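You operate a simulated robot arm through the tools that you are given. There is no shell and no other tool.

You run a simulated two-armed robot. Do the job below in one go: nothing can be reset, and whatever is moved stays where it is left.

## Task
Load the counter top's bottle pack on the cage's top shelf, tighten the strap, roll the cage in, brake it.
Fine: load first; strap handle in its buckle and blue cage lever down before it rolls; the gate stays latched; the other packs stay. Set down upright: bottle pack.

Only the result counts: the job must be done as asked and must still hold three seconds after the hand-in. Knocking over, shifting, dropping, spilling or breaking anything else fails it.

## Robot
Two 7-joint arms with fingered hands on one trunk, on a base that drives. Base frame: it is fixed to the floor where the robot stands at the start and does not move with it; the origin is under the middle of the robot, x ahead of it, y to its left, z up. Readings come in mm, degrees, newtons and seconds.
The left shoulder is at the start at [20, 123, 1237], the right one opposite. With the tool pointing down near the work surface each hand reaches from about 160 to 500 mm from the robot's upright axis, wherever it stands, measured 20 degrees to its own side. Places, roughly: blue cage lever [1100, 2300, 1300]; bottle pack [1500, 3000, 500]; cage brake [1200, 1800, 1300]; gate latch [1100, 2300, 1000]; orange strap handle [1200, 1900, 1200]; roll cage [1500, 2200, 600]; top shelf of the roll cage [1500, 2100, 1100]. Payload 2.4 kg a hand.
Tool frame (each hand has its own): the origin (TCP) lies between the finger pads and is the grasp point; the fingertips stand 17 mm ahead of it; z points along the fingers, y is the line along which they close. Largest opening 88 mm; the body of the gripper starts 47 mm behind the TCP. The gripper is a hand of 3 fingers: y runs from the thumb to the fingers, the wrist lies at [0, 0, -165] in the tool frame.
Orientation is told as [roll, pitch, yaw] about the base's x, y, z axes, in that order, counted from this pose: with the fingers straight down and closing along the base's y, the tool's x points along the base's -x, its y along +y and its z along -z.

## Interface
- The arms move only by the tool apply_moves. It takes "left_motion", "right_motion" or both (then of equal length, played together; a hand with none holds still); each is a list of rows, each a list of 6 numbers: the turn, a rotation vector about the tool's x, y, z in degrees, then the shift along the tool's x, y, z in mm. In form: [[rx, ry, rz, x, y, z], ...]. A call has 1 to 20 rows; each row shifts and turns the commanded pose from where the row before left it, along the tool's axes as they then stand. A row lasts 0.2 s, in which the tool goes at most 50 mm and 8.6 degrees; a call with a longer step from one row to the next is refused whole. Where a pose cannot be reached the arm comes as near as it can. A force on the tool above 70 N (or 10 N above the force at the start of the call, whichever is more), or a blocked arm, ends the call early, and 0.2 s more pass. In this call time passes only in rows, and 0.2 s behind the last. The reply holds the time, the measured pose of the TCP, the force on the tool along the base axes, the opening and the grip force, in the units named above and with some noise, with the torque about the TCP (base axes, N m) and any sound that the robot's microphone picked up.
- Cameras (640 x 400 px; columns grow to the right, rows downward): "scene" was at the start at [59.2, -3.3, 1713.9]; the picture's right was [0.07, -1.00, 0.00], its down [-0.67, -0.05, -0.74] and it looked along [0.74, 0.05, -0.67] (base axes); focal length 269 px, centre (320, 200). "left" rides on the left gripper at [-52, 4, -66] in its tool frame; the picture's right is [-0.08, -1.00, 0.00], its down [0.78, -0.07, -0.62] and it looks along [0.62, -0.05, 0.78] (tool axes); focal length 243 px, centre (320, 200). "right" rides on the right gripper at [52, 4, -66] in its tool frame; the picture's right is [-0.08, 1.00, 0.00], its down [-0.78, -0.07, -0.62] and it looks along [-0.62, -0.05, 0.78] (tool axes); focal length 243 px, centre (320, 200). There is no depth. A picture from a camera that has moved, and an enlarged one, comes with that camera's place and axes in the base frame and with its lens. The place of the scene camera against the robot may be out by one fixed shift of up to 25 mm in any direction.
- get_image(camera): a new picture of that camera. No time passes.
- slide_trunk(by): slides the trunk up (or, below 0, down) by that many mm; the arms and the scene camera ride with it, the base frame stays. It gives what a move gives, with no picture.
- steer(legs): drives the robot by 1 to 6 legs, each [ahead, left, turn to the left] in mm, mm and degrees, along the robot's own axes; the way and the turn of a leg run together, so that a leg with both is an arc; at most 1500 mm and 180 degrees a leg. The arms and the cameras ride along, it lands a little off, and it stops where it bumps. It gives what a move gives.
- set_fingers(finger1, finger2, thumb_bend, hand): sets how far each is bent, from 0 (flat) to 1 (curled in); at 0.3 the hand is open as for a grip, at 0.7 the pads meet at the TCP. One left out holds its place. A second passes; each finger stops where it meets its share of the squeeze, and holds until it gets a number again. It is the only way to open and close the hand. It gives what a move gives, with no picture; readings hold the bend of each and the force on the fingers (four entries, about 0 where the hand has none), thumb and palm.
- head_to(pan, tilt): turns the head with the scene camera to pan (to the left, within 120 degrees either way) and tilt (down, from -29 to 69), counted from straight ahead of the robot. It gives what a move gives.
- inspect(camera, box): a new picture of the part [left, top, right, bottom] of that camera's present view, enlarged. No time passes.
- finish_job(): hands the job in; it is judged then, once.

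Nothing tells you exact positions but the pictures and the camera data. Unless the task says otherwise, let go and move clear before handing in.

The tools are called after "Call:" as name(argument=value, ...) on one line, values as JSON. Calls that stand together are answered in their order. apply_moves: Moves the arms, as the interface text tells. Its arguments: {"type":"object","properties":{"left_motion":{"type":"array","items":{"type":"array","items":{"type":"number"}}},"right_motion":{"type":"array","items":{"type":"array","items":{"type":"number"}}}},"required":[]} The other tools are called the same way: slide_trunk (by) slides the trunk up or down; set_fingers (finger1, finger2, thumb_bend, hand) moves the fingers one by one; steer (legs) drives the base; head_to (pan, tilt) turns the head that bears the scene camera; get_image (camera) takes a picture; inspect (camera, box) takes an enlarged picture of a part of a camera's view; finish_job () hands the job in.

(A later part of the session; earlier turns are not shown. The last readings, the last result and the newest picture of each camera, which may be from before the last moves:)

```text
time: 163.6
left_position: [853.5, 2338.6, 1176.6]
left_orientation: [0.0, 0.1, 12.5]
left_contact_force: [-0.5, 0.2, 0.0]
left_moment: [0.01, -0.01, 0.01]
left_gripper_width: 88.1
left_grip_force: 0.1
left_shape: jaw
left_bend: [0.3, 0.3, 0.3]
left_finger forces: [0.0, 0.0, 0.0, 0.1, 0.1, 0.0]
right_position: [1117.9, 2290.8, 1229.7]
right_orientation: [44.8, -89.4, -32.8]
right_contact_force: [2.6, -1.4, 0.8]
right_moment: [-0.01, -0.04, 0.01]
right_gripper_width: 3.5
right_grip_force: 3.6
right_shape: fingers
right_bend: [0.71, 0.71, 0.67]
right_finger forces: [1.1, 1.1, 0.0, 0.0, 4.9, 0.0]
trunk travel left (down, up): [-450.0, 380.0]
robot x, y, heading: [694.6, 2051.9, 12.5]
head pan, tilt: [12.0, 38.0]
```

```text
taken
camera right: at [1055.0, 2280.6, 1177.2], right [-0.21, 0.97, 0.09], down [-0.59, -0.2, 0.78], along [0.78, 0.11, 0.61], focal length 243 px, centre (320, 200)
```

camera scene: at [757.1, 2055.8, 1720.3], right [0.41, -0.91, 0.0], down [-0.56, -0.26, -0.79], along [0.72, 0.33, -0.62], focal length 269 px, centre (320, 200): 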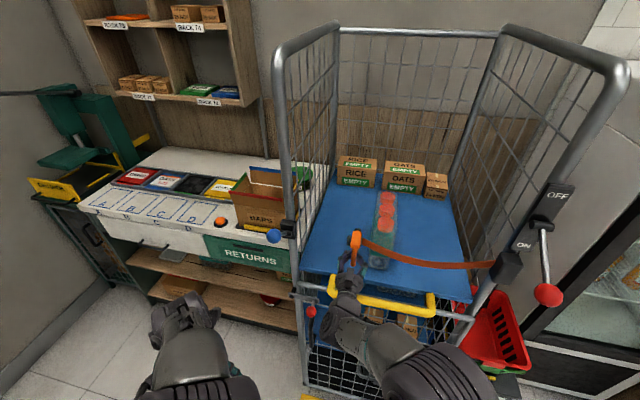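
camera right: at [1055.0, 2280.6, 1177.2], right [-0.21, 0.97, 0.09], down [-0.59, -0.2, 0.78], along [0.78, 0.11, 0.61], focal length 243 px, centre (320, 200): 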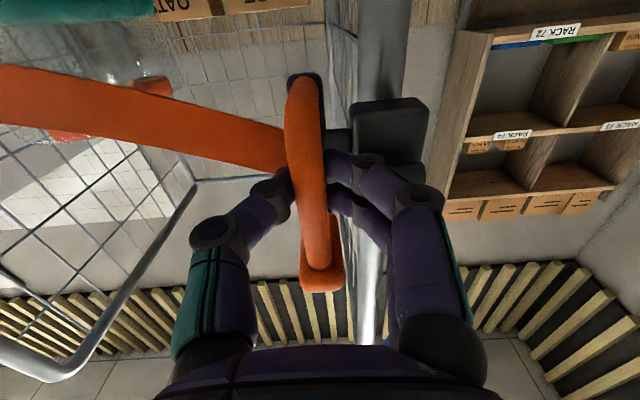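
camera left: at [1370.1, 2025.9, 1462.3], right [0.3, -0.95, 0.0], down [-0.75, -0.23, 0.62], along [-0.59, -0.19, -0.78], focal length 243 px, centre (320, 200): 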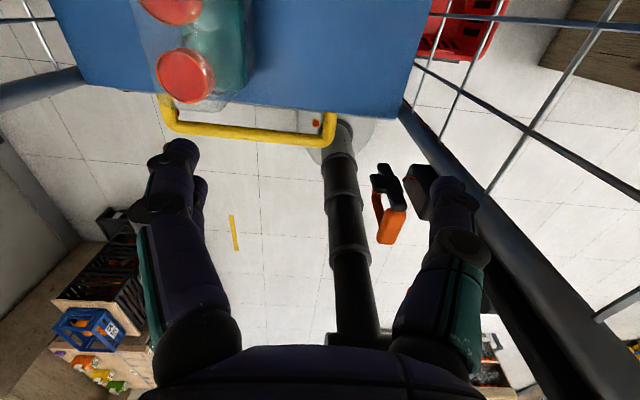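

I'll test latching by moving a further 12 mm right and seeing whether the handle resists.

Call:
steer(legs=[[0, -12, 0]])

Call:
get_image(camera="right")

```text
time: 164.3
left_position: [855.6, 2326.2, 1176.9]
left_orientation: [0.0, 0.1, 12.4]
left_contact_force: [-0.2, 0.1, -0.1]
left_moment: [-0.01, 0.03, -0.02]
left_gripper_width: 87.9
left_grip_force: 0.0
left_shape: jaw
left_bend: [0.3, 0.3, 0.3]
left_finger forces: [0.1, 0.1, 0.0, 0.0, 0.0, 0.0]
right_position: [1122.1, 2279.7, 1228.6]
right_orientation: [43.8, -89.5, -31.7]
right_contact_force: [2.0, -1.0, -0.8]
right_moment: [-0.02, -0.03, -0.02]
right_gripper_width: 3.2
right_grip_force: 4.6
right_shape: fingers
right_bend: [0.71, 0.71, 0.68]
right_finger forces: [1.5, 1.4, 0.1, 0.1, 4.5, 0.1]
trunk travel left (down, up): [-450.0, 380.0]
robot x, y, heading: [696.6, 2039.8, 12.5]
head pan, tilt: [12.0, 38.0]
```

```text
taken
camera right: at [1057.3, 2269.4, 1177.2], right [-0.21, 0.97, 0.09], down [-0.59, -0.2, 0.78], along [0.78, 0.11, 0.61], focal length 243 px, centre (320, 200)
```

right: 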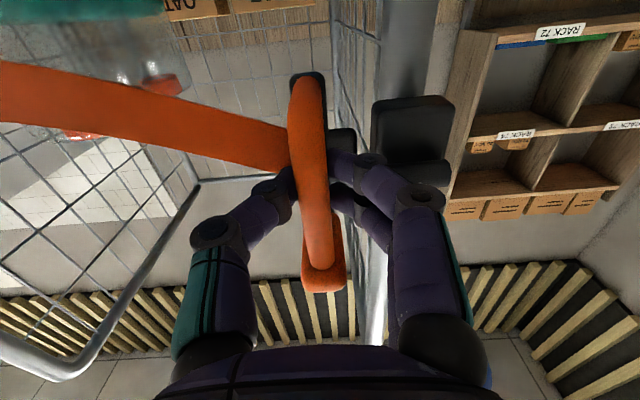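

Not latched. I'll zoom in on the block to look for the receptacle.

Call:
inspect(camera="right", box=[270, 60, 470, 220])

Call:
inspect(camera="scene", box=[275, 205, 345, 275])

```text
2.50 times, centred on (370, 140) of right
camera zoom: at [1057.3, 2269.4, 1177.2], right [-0.21, 0.97, 0.09], down [-0.59, -0.2, 0.78], along [0.78, 0.11, 0.61], focal length 606 px, centre (195, 350)
```

zoom: 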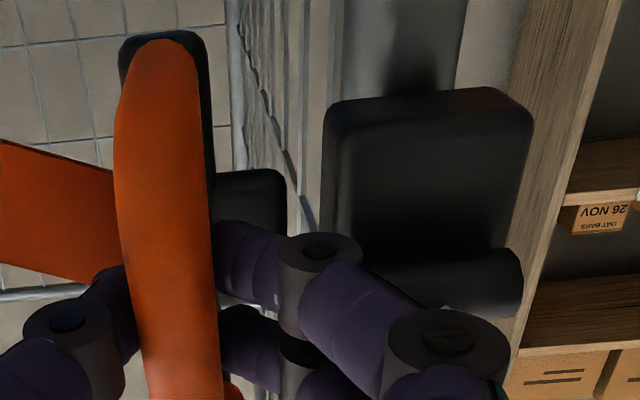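

```text
5.71 times, centred on (310, 240) of scene
camera zoom: at [754.6, 2061.7, 1720.3], right [0.41, -0.91, 0.0], down [-0.56, -0.25, -0.79], along [0.72, 0.33, -0.62], focal length 1538 px, centre (377, -29)
```

zoom: 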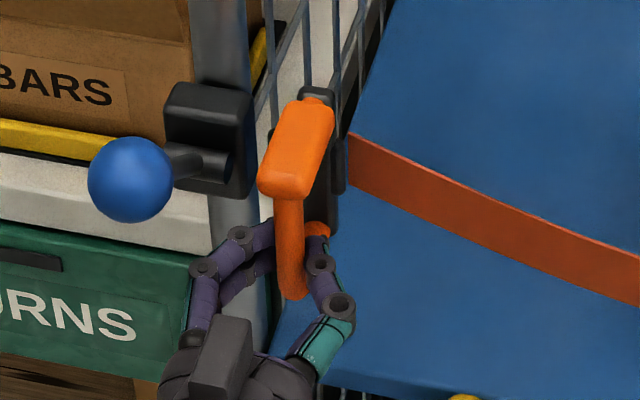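

I need to know whether the handle is a pure side slider: I'll test vertical freedom by raising the hand under the D's top leg.

Call:
apply_moves(right_motion=[[0, 0, 0, -6, 0, 0], [0, 0, 0, -6, 0, 0], [0, 0, 0, -6, 0, 0]])

Call:
get_image(camera="right")

```text
time: 165.1
left_position: [855.7, 2327.1, 1175.9]
left_orientation: [0.0, 0.1, 12.5]
left_contact_force: [0.0, -0.4, -0.1]
left_moment: [-0.02, 0.03, -0.02]
left_gripper_width: 87.7
left_grip_force: 0.1
left_shape: jaw
left_bend: [0.3, 0.3, 0.3]
left_finger forces: [0.0, 0.1, 0.1, 0.0, 0.0, 0.0]
right_position: [1122.7, 2278.0, 1245.8]
right_orientation: [36.0, -89.5, -24.0]
right_contact_force: [4.1, -2.6, -6.5]
right_moment: [0.05, 0.03, 0.0]
right_gripper_width: 3.1
right_grip_force: 3.5
right_shape: fingers
right_bend: [0.71, 0.71, 0.68]
right_finger forces: [1.2, 1.2, 0.0, 0.1, 5.0, 0.0]
trunk travel left (down, up): [-450.0, 380.0]
robot x, y, heading: [697.9, 2034.3, 12.4]
head pan, tilt: [12.0, 38.0]
```

```text
taken
camera right: at [1057.9, 2269.6, 1194.7], right [-0.21, 0.97, 0.09], down [-0.59, -0.2, 0.79], along [0.78, 0.11, 0.61], focal length 243 px, centre (320, 200)
```

right: 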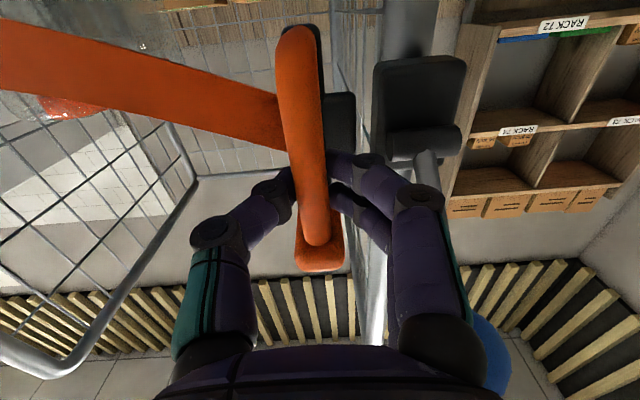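

The handle is a pure side slider. I'll release, form a fist, and push it from its right side so I can press harder into the block.

Call:
set_fingers(hand="right", finger1=0.45, finger2=0.45, thumb_bend=0.45)

Call:
apply_moves(right_motion=[[0, 0, 0, 6, 0, -20], [0, 0, 0, 0, 0, -25], [0, 0, 0, 0, 0, -25]])

Call:
get_image(camera="right")

Call:
set_fingers(hand="right", finger1=1.0, finger2=1.0, thumb_bend=1.0)

Call:
get_image(camera="scene")

Call:
get_image(camera="right")

```text
time: 166.1
left_position: [855.1, 2328.0, 1176.5]
left_orientation: [0.0, 0.0, 12.4]
left_contact_force: [0.1, 0.8, 0.3]
left_moment: [0.01, -0.02, -0.02]
left_gripper_width: 88.0
left_grip_force: 0.1
left_shape: jaw
left_bend: [0.3, 0.3, 0.3]
left_finger forces: [0.0, 0.1, 0.1, 0.0, 0.0, 0.0]
right_position: [1121.0, 2279.1, 1247.9]
right_orientation: [45.7, -89.5, -33.8]
right_contact_force: [-0.2, -1.1, 1.1]
right_moment: [-0.03, 0.0, -0.05]
right_gripper_width: 53.6
right_grip_force: 1.0
right_shape: fingers
right_bend: [0.45, 0.45, 0.44]
right_finger forces: [0.0, 0.0, 0.0, 0.1, 1.7, 0.0]
trunk travel left (down, up): [-450.0, 380.0]
robot x, y, heading: [696.2, 2039.1, 12.2]
head pan, tilt: [12.0, 38.0]
```

```text
time: 166.9
left_position: [855.8, 2327.8, 1176.1]
left_orientation: [-0.2, 0.0, 12.5]
left_contact_force: [0.5, -0.3, 0.1]
left_moment: [0.02, 0.02, 0.02]
left_gripper_width: 87.9
left_grip_force: 0.0
left_shape: jaw
left_bend: [0.3, 0.3, 0.3]
left_finger forces: [0.0, 0.0, 0.1, 0.0, 0.0, 0.1]
right_position: [1052.4, 2266.0, 1241.5]
right_orientation: [41.2, -89.5, -29.3]
right_contact_force: [-0.3, 0.4, 0.2]
right_moment: [-0.01, 0.02, 0.01]
right_gripper_width: 51.4
right_grip_force: 0.0
right_shape: fingers
right_bend: [0.45, 0.45, 0.45]
right_finger forces: [0.1, 0.0, 0.0, 0.1, 0.1, 0.0]
trunk travel left (down, up): [-450.0, 380.0]
robot x, y, heading: [698.9, 2042.1, 12.4]
head pan, tilt: [12.0, 38.0]
```

```text
taken
camera right: at [987.9, 2255.8, 1190.0], right [-0.21, 0.97, 0.09], down [-0.59, -0.2, 0.78], along [0.78, 0.11, 0.61], focal length 243 px, centre (320, 200)
```

right: 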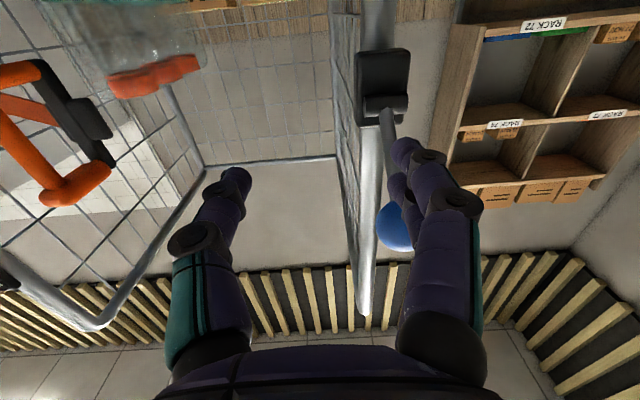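

```text
time: 167.9
left_position: [854.4, 2328.7, 1176.4]
left_orientation: [-0.1, 0.1, 12.5]
left_contact_force: [0.0, 0.6, -0.7]
left_moment: [0.0, -0.02, 0.03]
left_gripper_width: 87.7
left_grip_force: 0.1
left_shape: jaw
left_bend: [0.3, 0.3, 0.3]
left_finger forces: [0.1, 0.1, 0.1, 0.1, 0.1, 0.1]
right_position: [1053.1, 2266.0, 1241.0]
right_orientation: [42.3, -89.5, -30.3]
right_contact_force: [-0.3, -0.1, -0.3]
right_moment: [-0.03, 0.0, -0.01]
right_gripper_width: 5.8
right_grip_force: 0.0
right_shape: fingers
right_bend: [0.95, 0.95, 0.96]
right_finger forces: [0.0, 0.0, 0.0, 0.1, 0.0, 0.1]
trunk travel left (down, up): [-450.0, 380.0]
robot x, y, heading: [693.4, 2040.8, 12.6]
head pan, tilt: [12.0, 38.0]
```

```text
taken
camera scene: at [753.8, 2062.5, 1720.3], right [0.41, -0.91, 0.0], down [-0.56, -0.26, -0.79], along [0.72, 0.33, -0.62], focal length 269 px, centre (320, 200)
```

scene: 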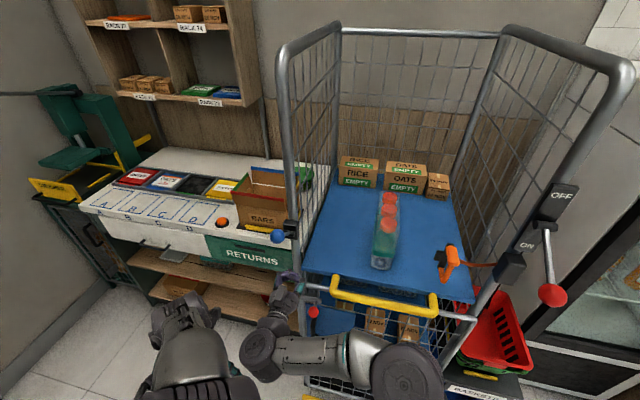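

```text
taken
camera right: at [988.4, 2256.0, 1190.1], right [-0.21, 0.97, 0.09], down [-0.59, -0.2, 0.78], along [0.78, 0.11, 0.61], focal length 243 px, centre (320, 200)
```

right: 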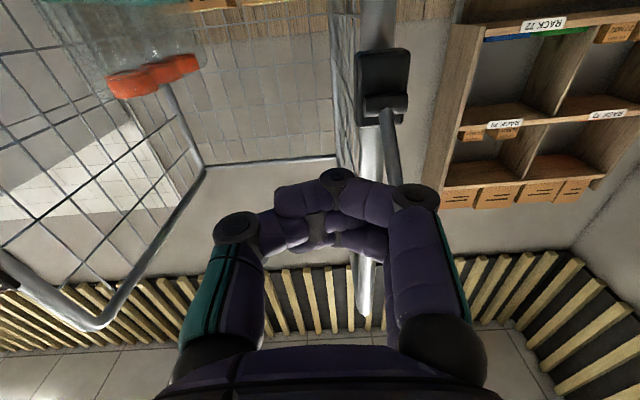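

Call:
inspect(camera="right", box=[330, 30, 430, 140])

Call:
inspect(camera="scene", box=[260, 190, 330, 270])

Call:
inspect(camera="scene", box=[410, 180, 600, 320])

```text
3.64 times, centred on (380, 85) of right
camera zoom: at [988.4, 2256.0, 1190.1], right [-0.21, 0.97, 0.09], down [-0.59, -0.2, 0.78], along [0.78, 0.11, 0.61], focal length 882 px, centre (102, 618)
```

zoom: 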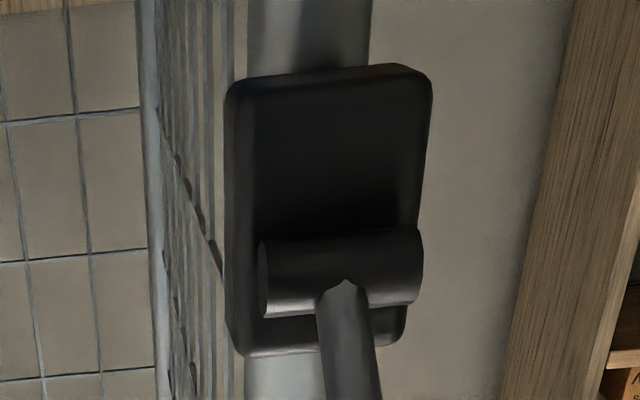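

```text
5.00 times, centred on (295, 230) of scene
camera zoom: at [753.8, 2062.5, 1720.3], right [0.41, -0.91, 0.0], down [-0.56, -0.26, -0.79], along [0.72, 0.33, -0.62], focal length 1346 px, centre (445, 50)
```

zoom: 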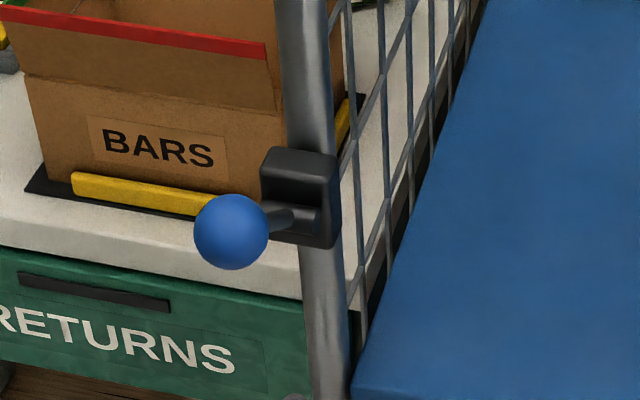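

```text
2.86 times, centred on (505, 250) of scene
camera zoom: at [753.8, 2062.5, 1720.3], right [0.41, -0.91, 0.0], down [-0.56, -0.26, -0.79], along [0.72, 0.33, -0.62], focal length 769 px, centre (-209, 57)
```

zoom: 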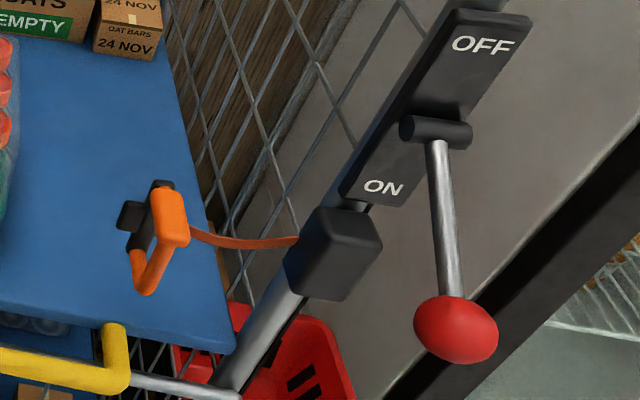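

The handle retracted to ~45 mm from home. I'll move the fist to its right side and push it left against the end stop with more force.

Call:
apply_moves(right_motion=[[0, 0, 0, 0, -25, 0], [0, 0, 0, 0, -25, 0], [0, 0, 0, 0, -25, 0], [0, 0, 0, 0, -25, 0], [0, 0, 0, 0, -25, 0], [0, 0, 0, 0, -25, 0], [0, 0, 0, 0, -25, 0], [0, 0, 0, 0, -25, 0], [0, 0, 0, 0, -25, 0], [0, 0, 0, 0, -25, 0], [0, 0, 0, 0, -25, 0], [0, 0, 0, 0, -25, 0], [0, 0, 0, 0, -25, 0], [0, 0, 0, 0, -25, 0], [0, 0, 0, 0, -25, 0], [0, 0, 0, 0, -20, 0]])

Call:
get_image(camera="right")

Call:
head_to(pan=-12, tilt=40)

Call:
get_image(camera="scene")

```text
time: 171.3
left_position: [854.9, 2327.5, 1177.1]
left_orientation: [-0.1, -0.1, 12.5]
left_contact_force: [-0.1, -0.5, 0.2]
left_moment: [-0.02, -0.02, 0.01]
left_gripper_width: 88.2
left_grip_force: 0.1
left_shape: jaw
left_bend: [0.3, 0.3, 0.3]
left_finger forces: [0.1, 0.0, 0.0, 0.0, 0.0, 0.1]
right_position: [1134.8, 1877.3, 1239.3]
right_orientation: [43.1, -89.5, -30.9]
right_contact_force: [0.3, 0.3, -0.4]
right_moment: [0.01, 0.01, 0.02]
right_gripper_width: 5.9
right_grip_force: 0.1
right_shape: fingers
right_bend: [0.95, 0.95, 0.96]
right_finger forces: [0.0, 0.0, 0.1, 0.0, 0.0, 0.1]
trunk travel left (down, up): [-450.0, 380.0]
robot x, y, heading: [694.3, 2039.2, 12.7]
head pan, tilt: [12.0, 38.0]
```

```text
taken
camera right: at [1070.7, 1867.6, 1187.5], right [-0.21, 0.97, 0.09], down [-0.59, -0.2, 0.78], along [0.78, 0.11, 0.61], focal length 243 px, centre (320, 200)
```

right: 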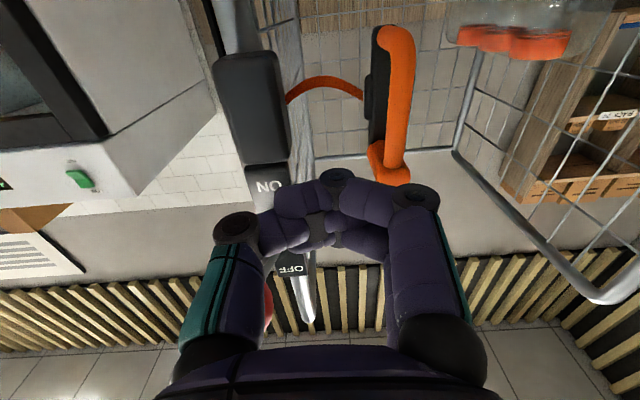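

```text
time: 172.2
left_position: [854.7, 2326.2, 1175.9]
left_orientation: [-0.1, 0.0, 12.4]
left_contact_force: [0.7, 1.0, 0.6]
left_moment: [0.02, 0.04, -0.02]
left_gripper_width: 88.1
left_grip_force: 0.1
left_shape: jaw
left_bend: [0.3, 0.3, 0.3]
left_finger forces: [0.0, 0.0, 0.0, 0.0, 0.1, 0.0]
right_position: [1134.9, 1876.4, 1239.3]
right_orientation: [43.1, -89.5, -30.9]
right_contact_force: [0.6, 0.7, 0.4]
right_moment: [0.01, 0.02, 0.02]
right_gripper_width: 5.8
right_grip_force: 0.0
right_shape: fingers
right_bend: [0.95, 0.95, 0.96]
right_finger forces: [0.0, 0.0, 0.0, 0.1, 0.1, 0.1]
trunk travel left (down, up): [-450.0, 380.0]
robot x, y, heading: [700.9, 2039.8, 12.5]
head pan, tilt: [-12.0, 40.0]
```

```text
taken
camera scene: at [760.2, 2027.3, 1717.4], right [0.01, -1.0, 0.0], down [-0.64, -0.01, -0.77], along [0.77, 0.01, -0.64], focal length 269 px, centre (320, 200)
```

scene: 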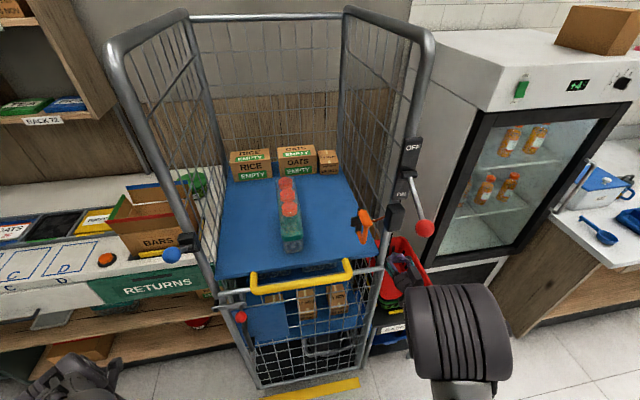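

Call:
apply_moves(right_motion=[[0, 0, 0, 0, -6, 10], [0, 0, 0, 0, 0, 20], [0, 0, 0, 0, 0, 20], [0, 0, 0, 0, 0, 20]])

Call:
get_image(camera="right")

Call:
inspect(camera="scene", box=[320, 180, 440, 300])

```text
time: 173.2
left_position: [854.8, 2327.6, 1177.2]
left_orientation: [-0.2, 0.0, 12.5]
left_contact_force: [-0.2, -0.1, -0.7]
left_moment: [-0.02, 0.01, -0.02]
left_gripper_width: 87.9
left_grip_force: 0.0
left_shape: jaw
left_bend: [0.3, 0.3, 0.3]
left_finger forces: [0.0, 0.0, 0.0, 0.0, 0.0, 0.2]
right_position: [1205.9, 1886.3, 1237.5]
right_orientation: [42.4, -89.5, -30.6]
right_contact_force: [0.9, 0.9, 0.0]
right_moment: [-0.01, -0.03, -0.03]
right_gripper_width: 6.0
right_grip_force: 0.0
right_shape: fingers
right_bend: [0.95, 0.95, 0.96]
right_finger forces: [0.1, 0.0, 0.1, 0.0, 0.0, 0.0]
trunk travel left (down, up): [-450.0, 380.0]
robot x, y, heading: [699.2, 2041.8, 12.4]
head pan, tilt: [-12.0, 40.0]
```

```text
taken
camera right: at [1140.1, 1876.9, 1186.7], right [-0.21, 0.97, 0.09], down [-0.59, -0.2, 0.78], along [0.78, 0.11, 0.61], focal length 243 px, centre (320, 200)
```

right: 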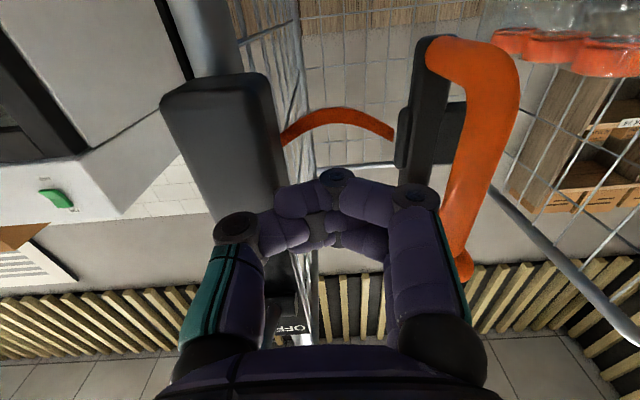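

```text
3.33 times, centred on (380, 240) of scene
camera zoom: at [760.6, 2027.4, 1717.3], right [0.01, -1.0, 0.0], down [-0.64, -0.01, -0.77], along [0.77, 0.01, -0.64], focal length 897 px, centre (120, 67)
```

zoom: 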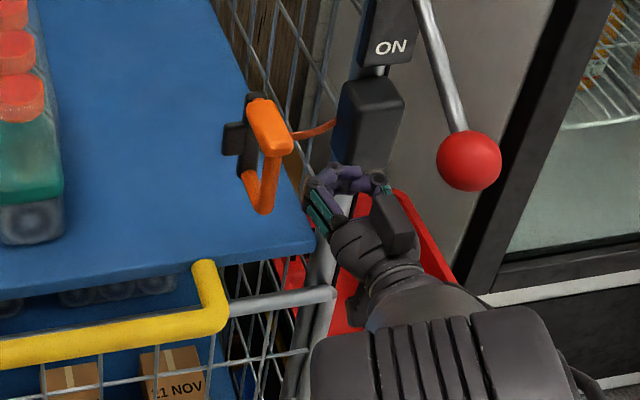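

The fist is on the handle's right side. Pushing left 300 mm.

Call:
apply_moves(right_motion=[[0, 0, 0, 0, 15, 0], [0, 0, 0, 0, 20, 0], [0, 0, 0, 0, 20, 0], [0, 0, 0, 0, 20, 0], [0, 0, 0, 0, 20, 0], [0, 0, 0, 0, 20, 0], [0, 0, 0, 0, 20, 0], [0, 0, 0, 0, 20, 0], [0, 0, 0, 0, 20, 0], [0, 0, 0, 0, 20, 0], [0, 0, 0, 0, 20, 0], [0, 0, 0, 0, 20, 0], [0, 0, 0, 0, 20, 0], [0, 0, 0, 0, 20, 0], [0, 0, 0, 0, 20, 0]])

Call:
get_image(camera="right")

Call:
get_image(camera="scene")

```text
time: 176.4
left_position: [855.2, 2328.1, 1176.7]
left_orientation: [-0.1, 0.0, 12.5]
left_contact_force: [-0.7, 0.0, -0.5]
left_moment: [0.02, -0.01, -0.01]
left_gripper_width: 88.0
left_grip_force: 0.1
left_shape: jaw
left_bend: [0.3, 0.3, 0.3]
left_finger forces: [0.0, 0.1, 0.0, 0.0, 0.0, 0.1]
right_position: [1143.2, 2175.9, 1239.2]
right_orientation: [39.9, -89.5, -27.9]
right_contact_force: [-0.3, 0.0, 0.3]
right_moment: [0.0, 0.05, 0.01]
right_gripper_width: 6.5
right_grip_force: 0.1
right_shape: fingers
right_bend: [0.95, 0.95, 0.97]
right_finger forces: [0.0, 0.0, 0.0, 0.1, 0.1, 0.1]
trunk travel left (down, up): [-450.0, 380.0]
robot x, y, heading: [697.9, 2038.8, 12.6]
head pan, tilt: [-12.0, 40.0]
```

```text
taken
camera right: at [1078.9, 2165.9, 1188.3], right [-0.21, 0.97, 0.09], down [-0.59, -0.2, 0.78], along [0.78, 0.11, 0.61], focal length 243 px, centre (320, 200)
```

right: 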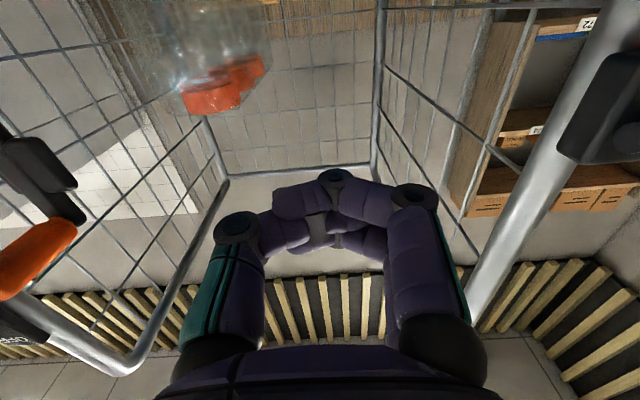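

```text
taken
camera scene: at [760.5, 2027.7, 1717.3], right [0.01, -1.0, 0.0], down [-0.64, -0.01, -0.77], along [0.77, 0.01, -0.64], focal length 269 px, centre (320, 200)
```

scene: 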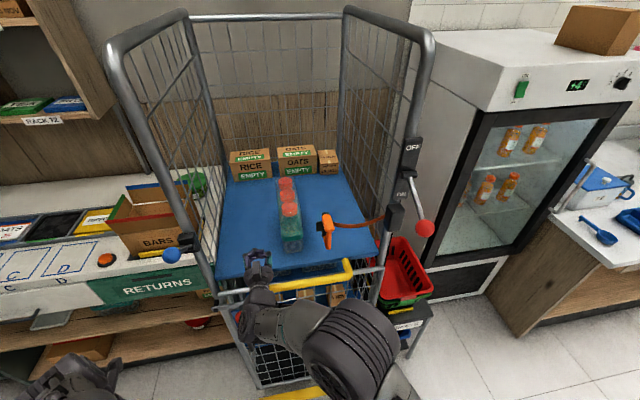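

The fist slipped off. The blue lever's raised rod also crowds this spot, so I'll first press the blue lever down with the left hand. I'll retract the right hand and raise the left hand as a fist.

Call:
apply_moves(right_motion=[[0, 0, 0, 0, 0, -30], [0, 0, 0, 0, 0, -30], [0, 0, 0, 0, 0, -30], [0, 0, 0, 0, -30, -30], [0, 0, 0, 0, -30, 0], [0, 0, 0, 0, -30, 0], [0, 0, 0, 0, -30, 0], [0, 0, 0, 0, -30, 0]], left_motion=[[0, 0, 0, 0, 0, -30], [0, 0, 0, 0, 0, -30], [0, 0, 0, 0, 0, -30], [0, 0, 0, 0, 0, -30], [0, 0, 0, 0, 0, -30], [0, 0, 0, 0, 0, -30], [0, 0, 0, 0, 0, -30], [0, 0, 0, 0, 0, -20]])

Call:
set_fingers(hand="left", finger1=1.0, finger2=1.0, thumb_bend=1.0)

Call:
head_to(pan=25, tilt=40)

Call:
get_image(camera="scene")

```text
time: 178.2
left_position: [868.5, 2347.5, 1400.3]
left_orientation: [-0.1, 0.0, 12.6]
left_contact_force: [-0.1, 0.2, -0.4]
left_moment: [0.02, -0.02, -0.02]
left_gripper_width: 87.7
left_grip_force: 0.1
left_shape: jaw
left_bend: [0.3, 0.3, 0.3]
left_finger forces: [0.1, 0.1, 0.0, 0.0, 0.1, 0.0]
left hand out of reach, approached as far as the arm can: row 1, 2, 3
right_position: [1072.3, 2017.0, 1239.1]
right_orientation: [41.0, -89.5, -29.1]
right_contact_force: [-0.1, -0.1, 0.6]
right_moment: [0.02, 0.02, 0.03]
right_gripper_width: 6.5
right_grip_force: 0.0
right_shape: fingers
right_bend: [0.95, 0.95, 0.97]
right_finger forces: [0.0, 0.1, 0.0, 0.0, 0.0, 0.1]
right hand out of reach, approached as far as the arm can: row 7, 8
trunk travel left (down, up): [-450.0, 380.0]
robot x, y, heading: [699.5, 2045.2, 12.6]
head pan, tilt: [-12.0, 40.0]
```

```text
time: 179.2
left_position: [868.2, 2348.2, 1399.7]
left_orientation: [-0.1, 0.0, 12.5]
left_contact_force: [-0.5, -0.1, 0.4]
left_moment: [0.01, 0.0, -0.02]
left_gripper_width: 5.7
left_grip_force: 0.0
left_shape: fingers
left_bend: [0.95, 0.95, 0.96]
left_finger forces: [0.0, 0.0, 0.0, 0.0, 0.1, 0.1]
right_position: [1071.9, 2017.9, 1240.7]
right_orientation: [42.9, -89.5, -30.8]
right_contact_force: [0.1, -0.5, 0.1]
right_moment: [0.01, 0.03, 0.05]
right_gripper_width: 6.5
right_grip_force: 0.0
right_shape: fingers
right_bend: [0.95, 0.95, 0.97]
right_finger forces: [0.0, 0.0, 0.0, 0.0, 0.0, 0.0]
trunk travel left (down, up): [-450.0, 380.0]
robot x, y, heading: [697.9, 2039.0, 12.4]
head pan, tilt: [-12.0, 40.0]
```

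```text
time: 180.2
left_position: [868.5, 2349.1, 1399.5]
left_orientation: [-0.1, -0.1, 12.4]
left_contact_force: [0.2, 0.0, 0.1]
left_moment: [0.0, 0.0, 0.0]
left_gripper_width: 5.6
left_grip_force: 0.0
left_shape: fingers
left_bend: [0.95, 0.95, 0.96]
left_finger forces: [0.0, 0.1, 0.0, 0.1, 0.1, 0.0]
right_position: [1071.9, 2017.1, 1242.2]
right_orientation: [42.9, -89.5, -30.8]
right_contact_force: [0.1, -0.3, 0.5]
right_moment: [0.02, -0.02, 0.02]
right_gripper_width: 6.4
right_grip_force: 0.0
right_shape: fingers
right_bend: [0.95, 0.95, 0.97]
right_finger forces: [0.0, 0.0, 0.0, 0.1, 0.0, 0.1]
trunk travel left (down, up): [-450.0, 380.0]
robot x, y, heading: [702.4, 2037.0, 12.4]
head pan, tilt: [25.0, 40.0]
```

```text
taken
camera scene: at [742.7, 2078.3, 1717.4], right [0.61, -0.79, 0.0], down [-0.51, -0.39, -0.77], along [0.61, 0.47, -0.64], focal length 269 px, centre (320, 200)
```

scene: 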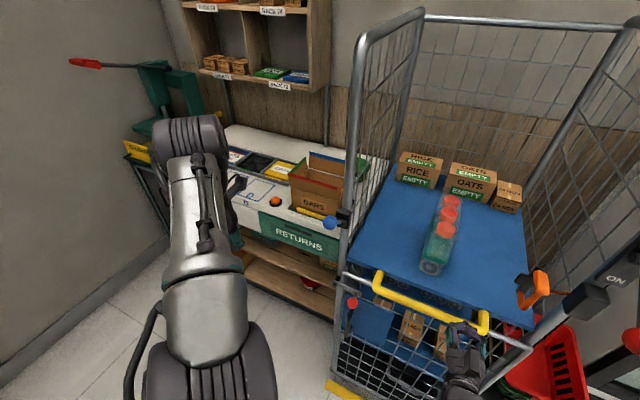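

The left fist is at height 1400. I'll move it over the blue ball (n≈1550, s≈2030) and check from the scene camera.

Call:
apply_moves(left_motion=[[0, 0, 0, -24, -9, 0], [0, 0, 0, -24, -9, 0], [0, 0, 0, -24, -9, 0], [0, 0, 0, -24, -9, 0], [0, 0, 0, -24, -9, 0], [0, 0, 0, -24, -9, 0], [0, 0, 0, -24, -9, 0], [0, 0, 0, -24, -9, 0]])

Call:
get_image(camera="scene")

Call:
inspect(camera="scene", box=[260, 140, 400, 280])

Call:
get_image(camera="left")

```text
time: 182.0
left_position: [959.7, 2333.7, 1400.1]
left_orientation: [-0.1, -0.2, 12.5]
left_contact_force: [0.1, 0.2, -0.1]
left_moment: [-0.02, -0.02, 0.01]
left_gripper_width: 5.8
left_grip_force: 0.0
left_shape: fingers
left_bend: [0.95, 0.95, 0.96]
left_finger forces: [0.1, 0.0, 0.0, 0.1, 0.0, 0.1]
left hand out of reach, approached as far as the arm can: row 4, 5, 6, 7, 8
right_position: [1071.5, 2017.2, 1240.9]
right_orientation: [42.1, -89.6, -30.1]
right_contact_force: [0.7, -0.2, -0.1]
right_moment: [-0.02, 0.0, -0.01]
right_gripper_width: 6.7
right_grip_force: 0.1
right_shape: fingers
right_bend: [0.95, 0.95, 0.97]
right_finger forces: [0.0, 0.0, 0.1, 0.0, 0.0, 0.1]
trunk travel left (down, up): [-450.0, 380.0]
robot x, y, heading: [697.1, 2042.0, 12.4]
head pan, tilt: [25.0, 40.0]
```

```text
taken
camera scene: at [742.7, 2078.5, 1717.3], right [0.61, -0.79, 0.0], down [-0.51, -0.39, -0.77], along [0.61, 0.47, -0.64], focal length 269 px, centre (320, 200)
```

scene: 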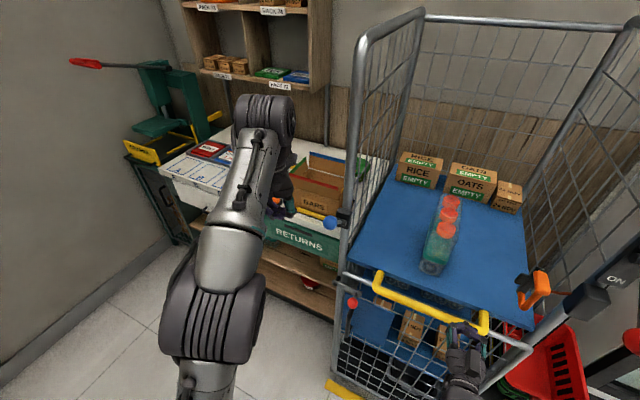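

```text
2.86 times, centred on (330, 210) of scene
camera zoom: at [742.7, 2078.5, 1717.3], right [0.61, -0.79, 0.0], down [-0.51, -0.39, -0.77], along [0.61, 0.47, -0.64], focal length 769 px, centre (291, 171)
```

zoom: 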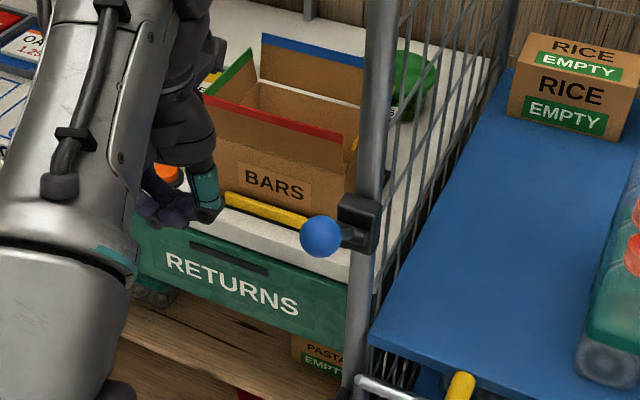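

```text
taken
camera left: at [1010.1, 2350.5, 1466.0], right [0.3, -0.95, 0.0], down [-0.75, -0.23, 0.62], along [-0.59, -0.19, -0.78], focal length 243 px, centre (320, 200)
```

left: 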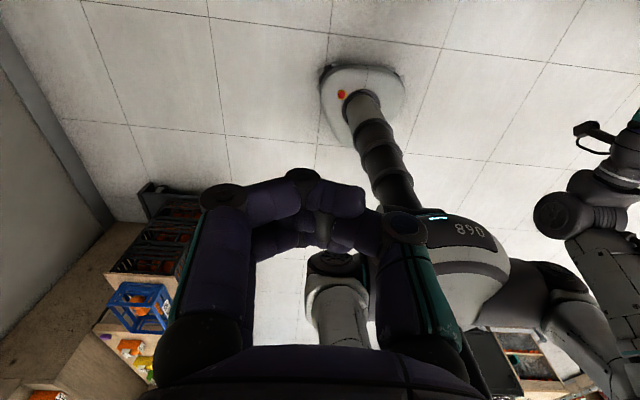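

The left arm is at its limit that high. I'll raise the trunk 150 mm so the arm can reach over the ball, then come down.

Call:
slide_trunk(by=150)

Call:
apply_moves(left_motion=[[0, 0, 0, 0, 0, 20], [0, 0, 0, 0, 0, 20], [0, 0, 0, 0, 0, 20], [0, 0, 0, 0, 0, 20], [0, 0, 0, -18, -8, 15], [0, 0, 0, -18, -8, 15], [0, 0, 0, -18, -8, 15], [0, 0, 0, -18, -8, 15], [0, 0, 0, -18, -7, 10], [0, 0, 0, -17, 0, 0]])

Call:
head_to(pan=25, tilt=48)

Call:
get_image(camera="scene")

Call:
inspect(camera="scene", box=[260, 100, 400, 240])

```text
time: 183.8
left_position: [961.0, 2334.3, 1550.0]
left_orientation: [-0.2, 0.0, 12.5]
left_contact_force: [-0.6, -0.4, 0.4]
left_moment: [-0.06, 0.01, -0.01]
left_gripper_width: 5.5
left_grip_force: 0.1
left_shape: fingers
left_bend: [0.95, 0.95, 0.96]
left_finger forces: [0.0, 0.0, 0.1, 0.1, 0.1, 0.0]
right_position: [1072.6, 2018.1, 1390.5]
right_orientation: [42.0, -89.5, -30.1]
right_contact_force: [0.1, 0.0, 0.9]
right_moment: [0.04, 0.01, 0.01]
right_gripper_width: 6.5
right_grip_force: 0.0
right_shape: fingers
right_bend: [0.95, 0.95, 0.97]
right_finger forces: [0.0, 0.0, 0.0, 0.0, 0.0, 0.0]
trunk travel left (down, up): [-600.0, 230.0]
robot x, y, heading: [695.9, 2042.9, 12.7]
head pan, tilt: [25.0, 40.0]
```

```text
time: 186.0
left_position: [1073.4, 2320.1, 1399.6]
left_orientation: [0.0, 0.1, 12.5]
left_contact_force: [0.1, -0.5, 0.1]
left_moment: [0.01, 0.0, -0.03]
left_gripper_width: 5.8
left_grip_force: 0.0
left_shape: fingers
left_bend: [0.95, 0.95, 0.96]
left_finger forces: [0.0, 0.0, 0.0, 0.0, 0.0, 0.1]
right_position: [1072.0, 2018.8, 1390.3]
right_orientation: [39.1, -89.4, -27.1]
right_contact_force: [0.3, 1.1, -1.2]
right_moment: [0.01, -0.01, 0.01]
right_gripper_width: 6.5
right_grip_force: 0.0
right_shape: fingers
right_bend: [0.95, 0.95, 0.97]
right_finger forces: [0.0, 0.0, 0.1, 0.0, 0.1, 0.1]
trunk travel left (down, up): [-600.0, 230.0]
robot x, y, heading: [699.0, 2038.0, 12.5]
head pan, tilt: [25.0, 40.0]
```

```text
time: 186.7
left_position: [1073.4, 2319.1, 1400.5]
left_orientation: [-0.2, -0.1, 12.5]
left_contact_force: [0.0, 0.0, -0.8]
left_moment: [0.0, 0.01, -0.02]
left_gripper_width: 5.8
left_grip_force: 0.1
left_shape: fingers
left_bend: [0.95, 0.95, 0.96]
left_finger forces: [0.1, 0.1, 0.1, 0.0, 0.1, 0.0]
right_position: [1071.9, 2017.8, 1391.2]
right_orientation: [43.3, -89.5, -31.3]
right_contact_force: [0.2, 1.3, -0.2]
right_moment: [0.03, -0.03, 0.02]
right_gripper_width: 6.5
right_grip_force: 0.1
right_shape: fingers
right_bend: [0.95, 0.95, 0.97]
right_finger forces: [0.1, 0.1, 0.1, 0.1, 0.1, 0.0]
trunk travel left (down, up): [-600.0, 230.0]
robot x, y, heading: [698.1, 2041.8, 12.5]
head pan, tilt: [25.0, 48.0]
```

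```text
taken
camera scene: at [737.7, 2074.4, 1855.9], right [0.61, -0.79, 0.0], down [-0.59, -0.45, -0.67], along [0.53, 0.41, -0.74], focal length 269 px, centre (320, 200)
```

scene: 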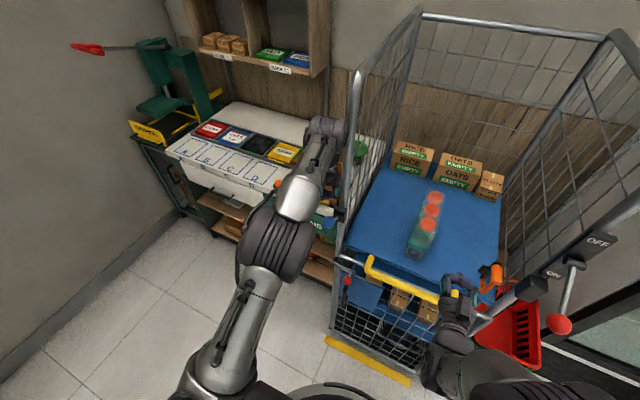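

```text
2.86 times, centred on (330, 170) of scene
camera zoom: at [737.7, 2074.4, 1855.9], right [0.61, -0.79, 0.0], down [-0.59, -0.45, -0.67], along [0.53, 0.41, -0.74], focal length 769 px, centre (291, 286)
```

zoom: 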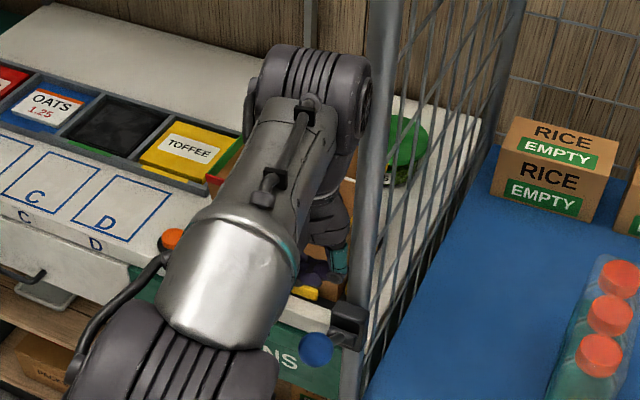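

The fist is right above the blue ball. I'll press down in 10 mm steps.

Call:
apply_moves(left_motion=[[0, 0, 0, 0, 0, 15], [0, 0, 0, 0, 0, 15], [0, 0, 0, 0, 0, 10], [0, 0, 0, 0, 0, 10], [0, 0, 0, 0, 0, 10], [0, 0, 0, 0, 0, 10], [0, 0, 0, 0, 0, 10], [0, 0, 0, 0, 0, 10]])

Call:
inspect(camera="scene", box=[260, 100, 400, 240])

```text
time: 188.5
left_position: [1073.8, 2319.7, 1310.0]
left_orientation: [-0.1, 0.0, 12.5]
left_contact_force: [-0.6, 1.7, 1.7]
left_moment: [0.05, 0.02, 0.02]
left_gripper_width: 5.6
left_grip_force: 0.0
left_shape: fingers
left_bend: [0.95, 0.95, 0.96]
left_finger forces: [0.0, 0.0, 0.0, 0.1, 0.1, 0.1]
right_position: [1071.8, 2017.2, 1391.2]
right_orientation: [43.5, -89.5, -31.5]
right_contact_force: [0.1, -0.2, -0.3]
right_moment: [0.02, -0.03, 0.03]
right_gripper_width: 6.3
right_grip_force: 0.1
right_shape: fingers
right_bend: [0.95, 0.95, 0.97]
right_finger forces: [0.0, 0.0, 0.0, 0.0, 0.0, 0.0]
trunk travel left (down, up): [-600.0, 230.0]
robot x, y, heading: [701.3, 2040.6, 12.4]
head pan, tilt: [25.0, 48.0]
```

```text
2.86 times, centred on (330, 170) of scene
camera zoom: at [737.1, 2074.7, 1855.9], right [0.61, -0.79, 0.0], down [-0.59, -0.45, -0.67], along [0.53, 0.41, -0.74], focal length 769 px, centre (291, 286)
```

zoom: 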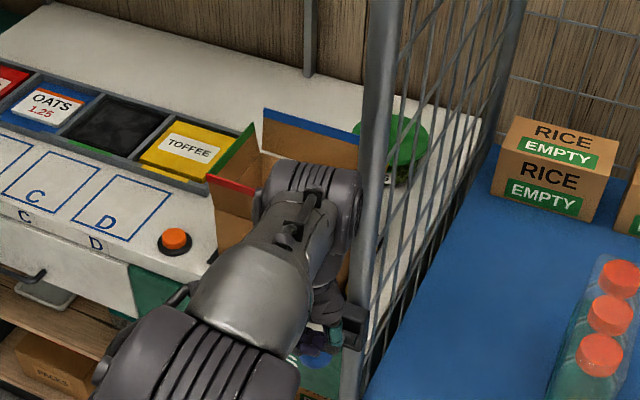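

Call:
apply_moves(left_motion=[[0, 0, 0, 0, 0, 8], [0, 0, 0, 0, 0, 8], [0, 0, 0, 0, 0, 8], [0, 0, 0, 0, 0, 8]])

Call:
inspect(camera="scene", box=[260, 120, 400, 260])

```text
time: 189.5
left_position: [1074.6, 2318.6, 1277.7]
left_orientation: [0.0, -0.2, 12.5]
left_contact_force: [-0.3, 0.1, 0.9]
left_moment: [0.03, 0.01, 0.02]
left_gripper_width: 5.8
left_grip_force: 0.0
left_shape: fingers
left_bend: [0.95, 0.95, 0.97]
left_finger forces: [0.0, 0.0, 0.0, 0.0, 0.1, 0.1]
right_position: [1070.8, 2017.2, 1390.2]
right_orientation: [41.9, -89.6, -30.0]
right_contact_force: [0.0, 0.0, -0.5]
right_moment: [0.0, -0.04, 0.01]
right_gripper_width: 6.6
right_grip_force: 0.1
right_shape: fingers
right_bend: [0.95, 0.95, 0.97]
right_finger forces: [0.1, 0.1, 0.0, 0.1, 0.0, 0.0]
trunk travel left (down, up): [-600.0, 230.0]
robot x, y, heading: [701.8, 2042.2, 12.5]
head pan, tilt: [25.0, 48.0]
```

```text
2.86 times, centred on (330, 190) of scene
camera zoom: at [737.9, 2074.6, 1855.9], right [0.61, -0.79, 0.0], down [-0.59, -0.45, -0.67], along [0.53, 0.41, -0.74], focal length 769 px, centre (291, 229)
```

zoom: 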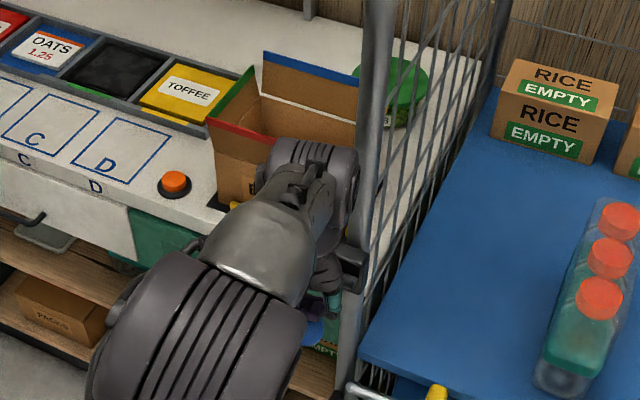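

Call:
apply_moves(left_motion=[[0, 0, 0, 0, 0, 8], [0, 0, 0, 0, 0, 8], [0, 0, 0, 0, 0, 8], [0, 0, 0, 0, 0, 8]])

Call:
get_image(camera="scene")

Call:
inspect(camera="scene", box=[280, 170, 380, 270])

Call:
get_image(camera="left")

```text
time: 190.5
left_position: [1073.8, 2319.9, 1245.1]
left_orientation: [-0.2, 0.1, 12.5]
left_contact_force: [-0.2, 0.0, 0.0]
left_moment: [0.01, 0.0, 0.01]
left_gripper_width: 5.6
left_grip_force: 0.1
left_shape: fingers
left_bend: [0.95, 0.95, 0.97]
left_finger forces: [0.0, 0.0, 0.0, 0.0, 0.0, 0.0]
right_position: [1072.8, 2018.1, 1390.3]
right_orientation: [41.9, -89.5, -29.9]
right_contact_force: [0.5, 0.3, -0.2]
right_moment: [0.03, 0.02, -0.02]
right_gripper_width: 6.5
right_grip_force: 0.1
right_shape: fingers
right_bend: [0.95, 0.95, 0.97]
right_finger forces: [0.1, 0.0, 0.0, 0.1, 0.0, 0.1]
trunk travel left (down, up): [-600.0, 230.0]
robot x, y, heading: [699.8, 2039.8, 12.3]
head pan, tilt: [25.0, 48.0]
```

```text
taken
camera scene: at [738.0, 2074.6, 1855.9], right [0.61, -0.79, 0.0], down [-0.59, -0.45, -0.67], along [0.53, 0.41, -0.74], focal length 269 px, centre (320, 200)
```

scene: 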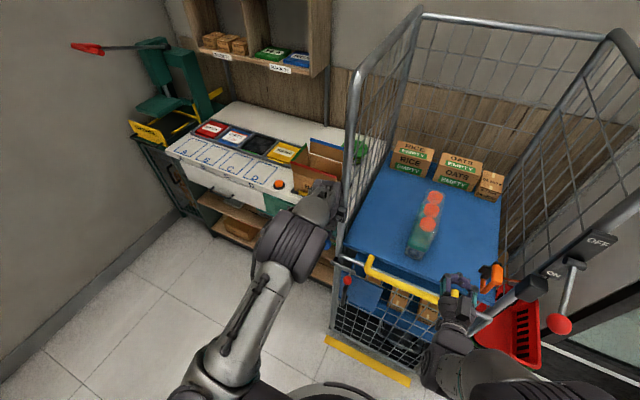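

```text
4.00 times, centred on (330, 220) of scene
camera zoom: at [738.0, 2074.6, 1855.9], right [0.61, -0.79, 0.0], down [-0.59, -0.45, -0.67], along [0.53, 0.41, -0.74], focal length 1077 px, centre (280, 120)
```

zoom: 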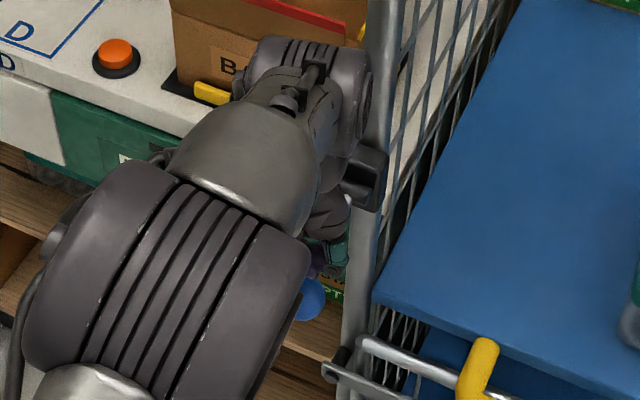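

```text
taken
camera left: at [1124.1, 2334.6, 1312.0], right [0.3, -0.95, 0.0], down [-0.75, -0.23, 0.62], along [-0.59, -0.19, -0.78], focal length 243 px, centre (320, 200)
```

left: 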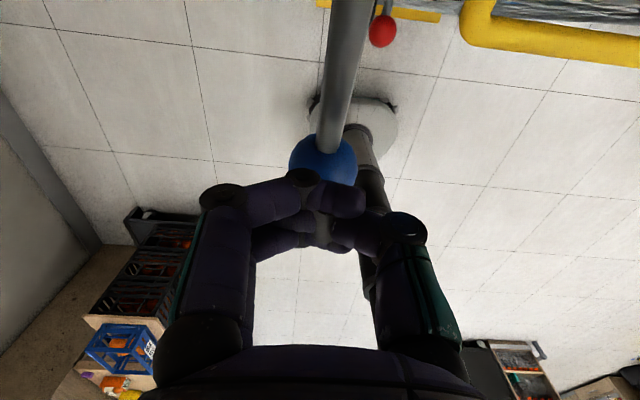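

The lever is moving down under the fist with little force. Continuing down until it stops.

Call:
apply_moves(left_motion=[[0, 0, 0, 0, 0, 8], [0, 0, 0, 0, 0, 8], [0, 0, 0, 0, 0, 8], [0, 0, 0, 0, 0, 8], [0, 0, 0, 0, 0, 8]])

Call:
get_image(camera="left")

```text
time: 191.7
left_position: [1074.6, 2319.1, 1205.6]
left_orientation: [-0.1, -0.1, 12.5]
left_contact_force: [0.6, -0.3, 0.3]
left_moment: [0.0, 0.02, -0.04]
left_gripper_width: 5.7
left_grip_force: 0.0
left_shape: fingers
left_bend: [0.95, 0.95, 0.97]
left_finger forces: [0.0, 0.0, 0.1, 0.0, 0.0, 0.0]
right_position: [1073.2, 2017.4, 1391.0]
right_orientation: [41.9, -89.5, -30.0]
right_contact_force: [0.7, -0.2, 1.1]
right_moment: [0.01, 0.01, -0.01]
right_gripper_width: 6.7
right_grip_force: 0.0
right_shape: fingers
right_bend: [0.95, 0.95, 0.97]
right_finger forces: [0.1, 0.1, 0.1, 0.0, 0.0, 0.1]
trunk travel left (down, up): [-600.0, 230.0]
robot x, y, heading: [698.4, 2038.7, 12.6]
head pan, tilt: [25.0, 48.0]
```

```text
taken
camera left: at [1123.9, 2334.9, 1271.8], right [0.3, -0.95, 0.0], down [-0.75, -0.23, 0.62], along [-0.59, -0.19, -0.78], focal length 243 px, centre (320, 200)
```

left: 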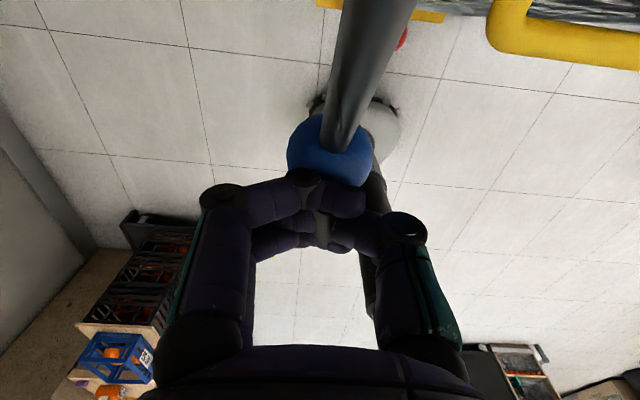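

Call:
apply_moves(left_motion=[[0, 0, 0, 0, 0, 5], [0, 0, 0, 0, 0, 5], [0, 0, 0, 0, 0, 5], [0, 0, 0, 0, 0, 5]])

Call:
get_image(camera="left")

```text
time: 192.5
left_position: [1073.5, 2321.0, 1199.8]
left_orientation: [0.3, -1.6, 12.6]
left_contact_force: [-11.2, 1.0, 37.3]
left_moment: [0.11, -0.32, 0.04]
left_gripper_width: 7.7
left_grip_force: 9.4
left_shape: fingers
left_bend: [0.99, 0.97, 0.98]
left_finger forces: [18.8, 0.0, 0.0, 0.0, 0.0, 0.0]
right_position: [1067.0, 2016.2, 1392.4]
right_orientation: [66.1, -89.5, -54.1]
right_contact_force: [0.3, -0.4, 0.7]
right_moment: [0.0, -0.02, -0.03]
right_gripper_width: 6.6
right_grip_force: 0.1
right_shape: fingers
right_bend: [0.95, 0.95, 0.97]
right_finger forces: [0.0, 0.1, 0.0, 0.0, 0.0, 0.0]
trunk travel left (down, up): [-600.0, 230.0]
robot x, y, heading: [697.6, 2036.9, 12.6]
head pan, tilt: [25.0, 48.0]
stopped in row 4 (left hand): the force on the tool passed its limit at 76 N (the readings are from after the stop); the commanded pose is now the measured one
```

```text
taken
camera left: at [1121.9, 2336.0, 1268.2], right [0.3, -0.95, 0.0], down [-0.76, -0.24, 0.6], along [-0.57, -0.18, -0.8], focal length 243 px, centre (320, 200)
```

left: 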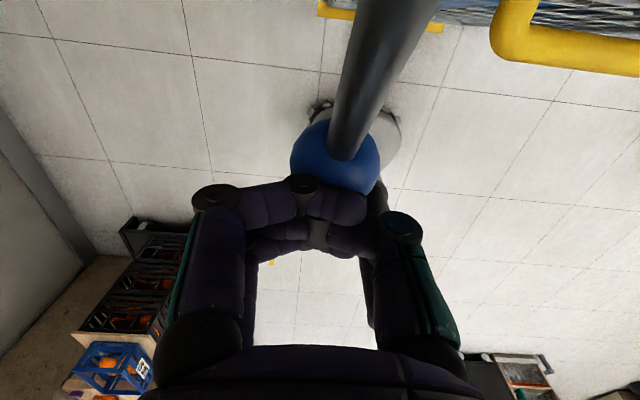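

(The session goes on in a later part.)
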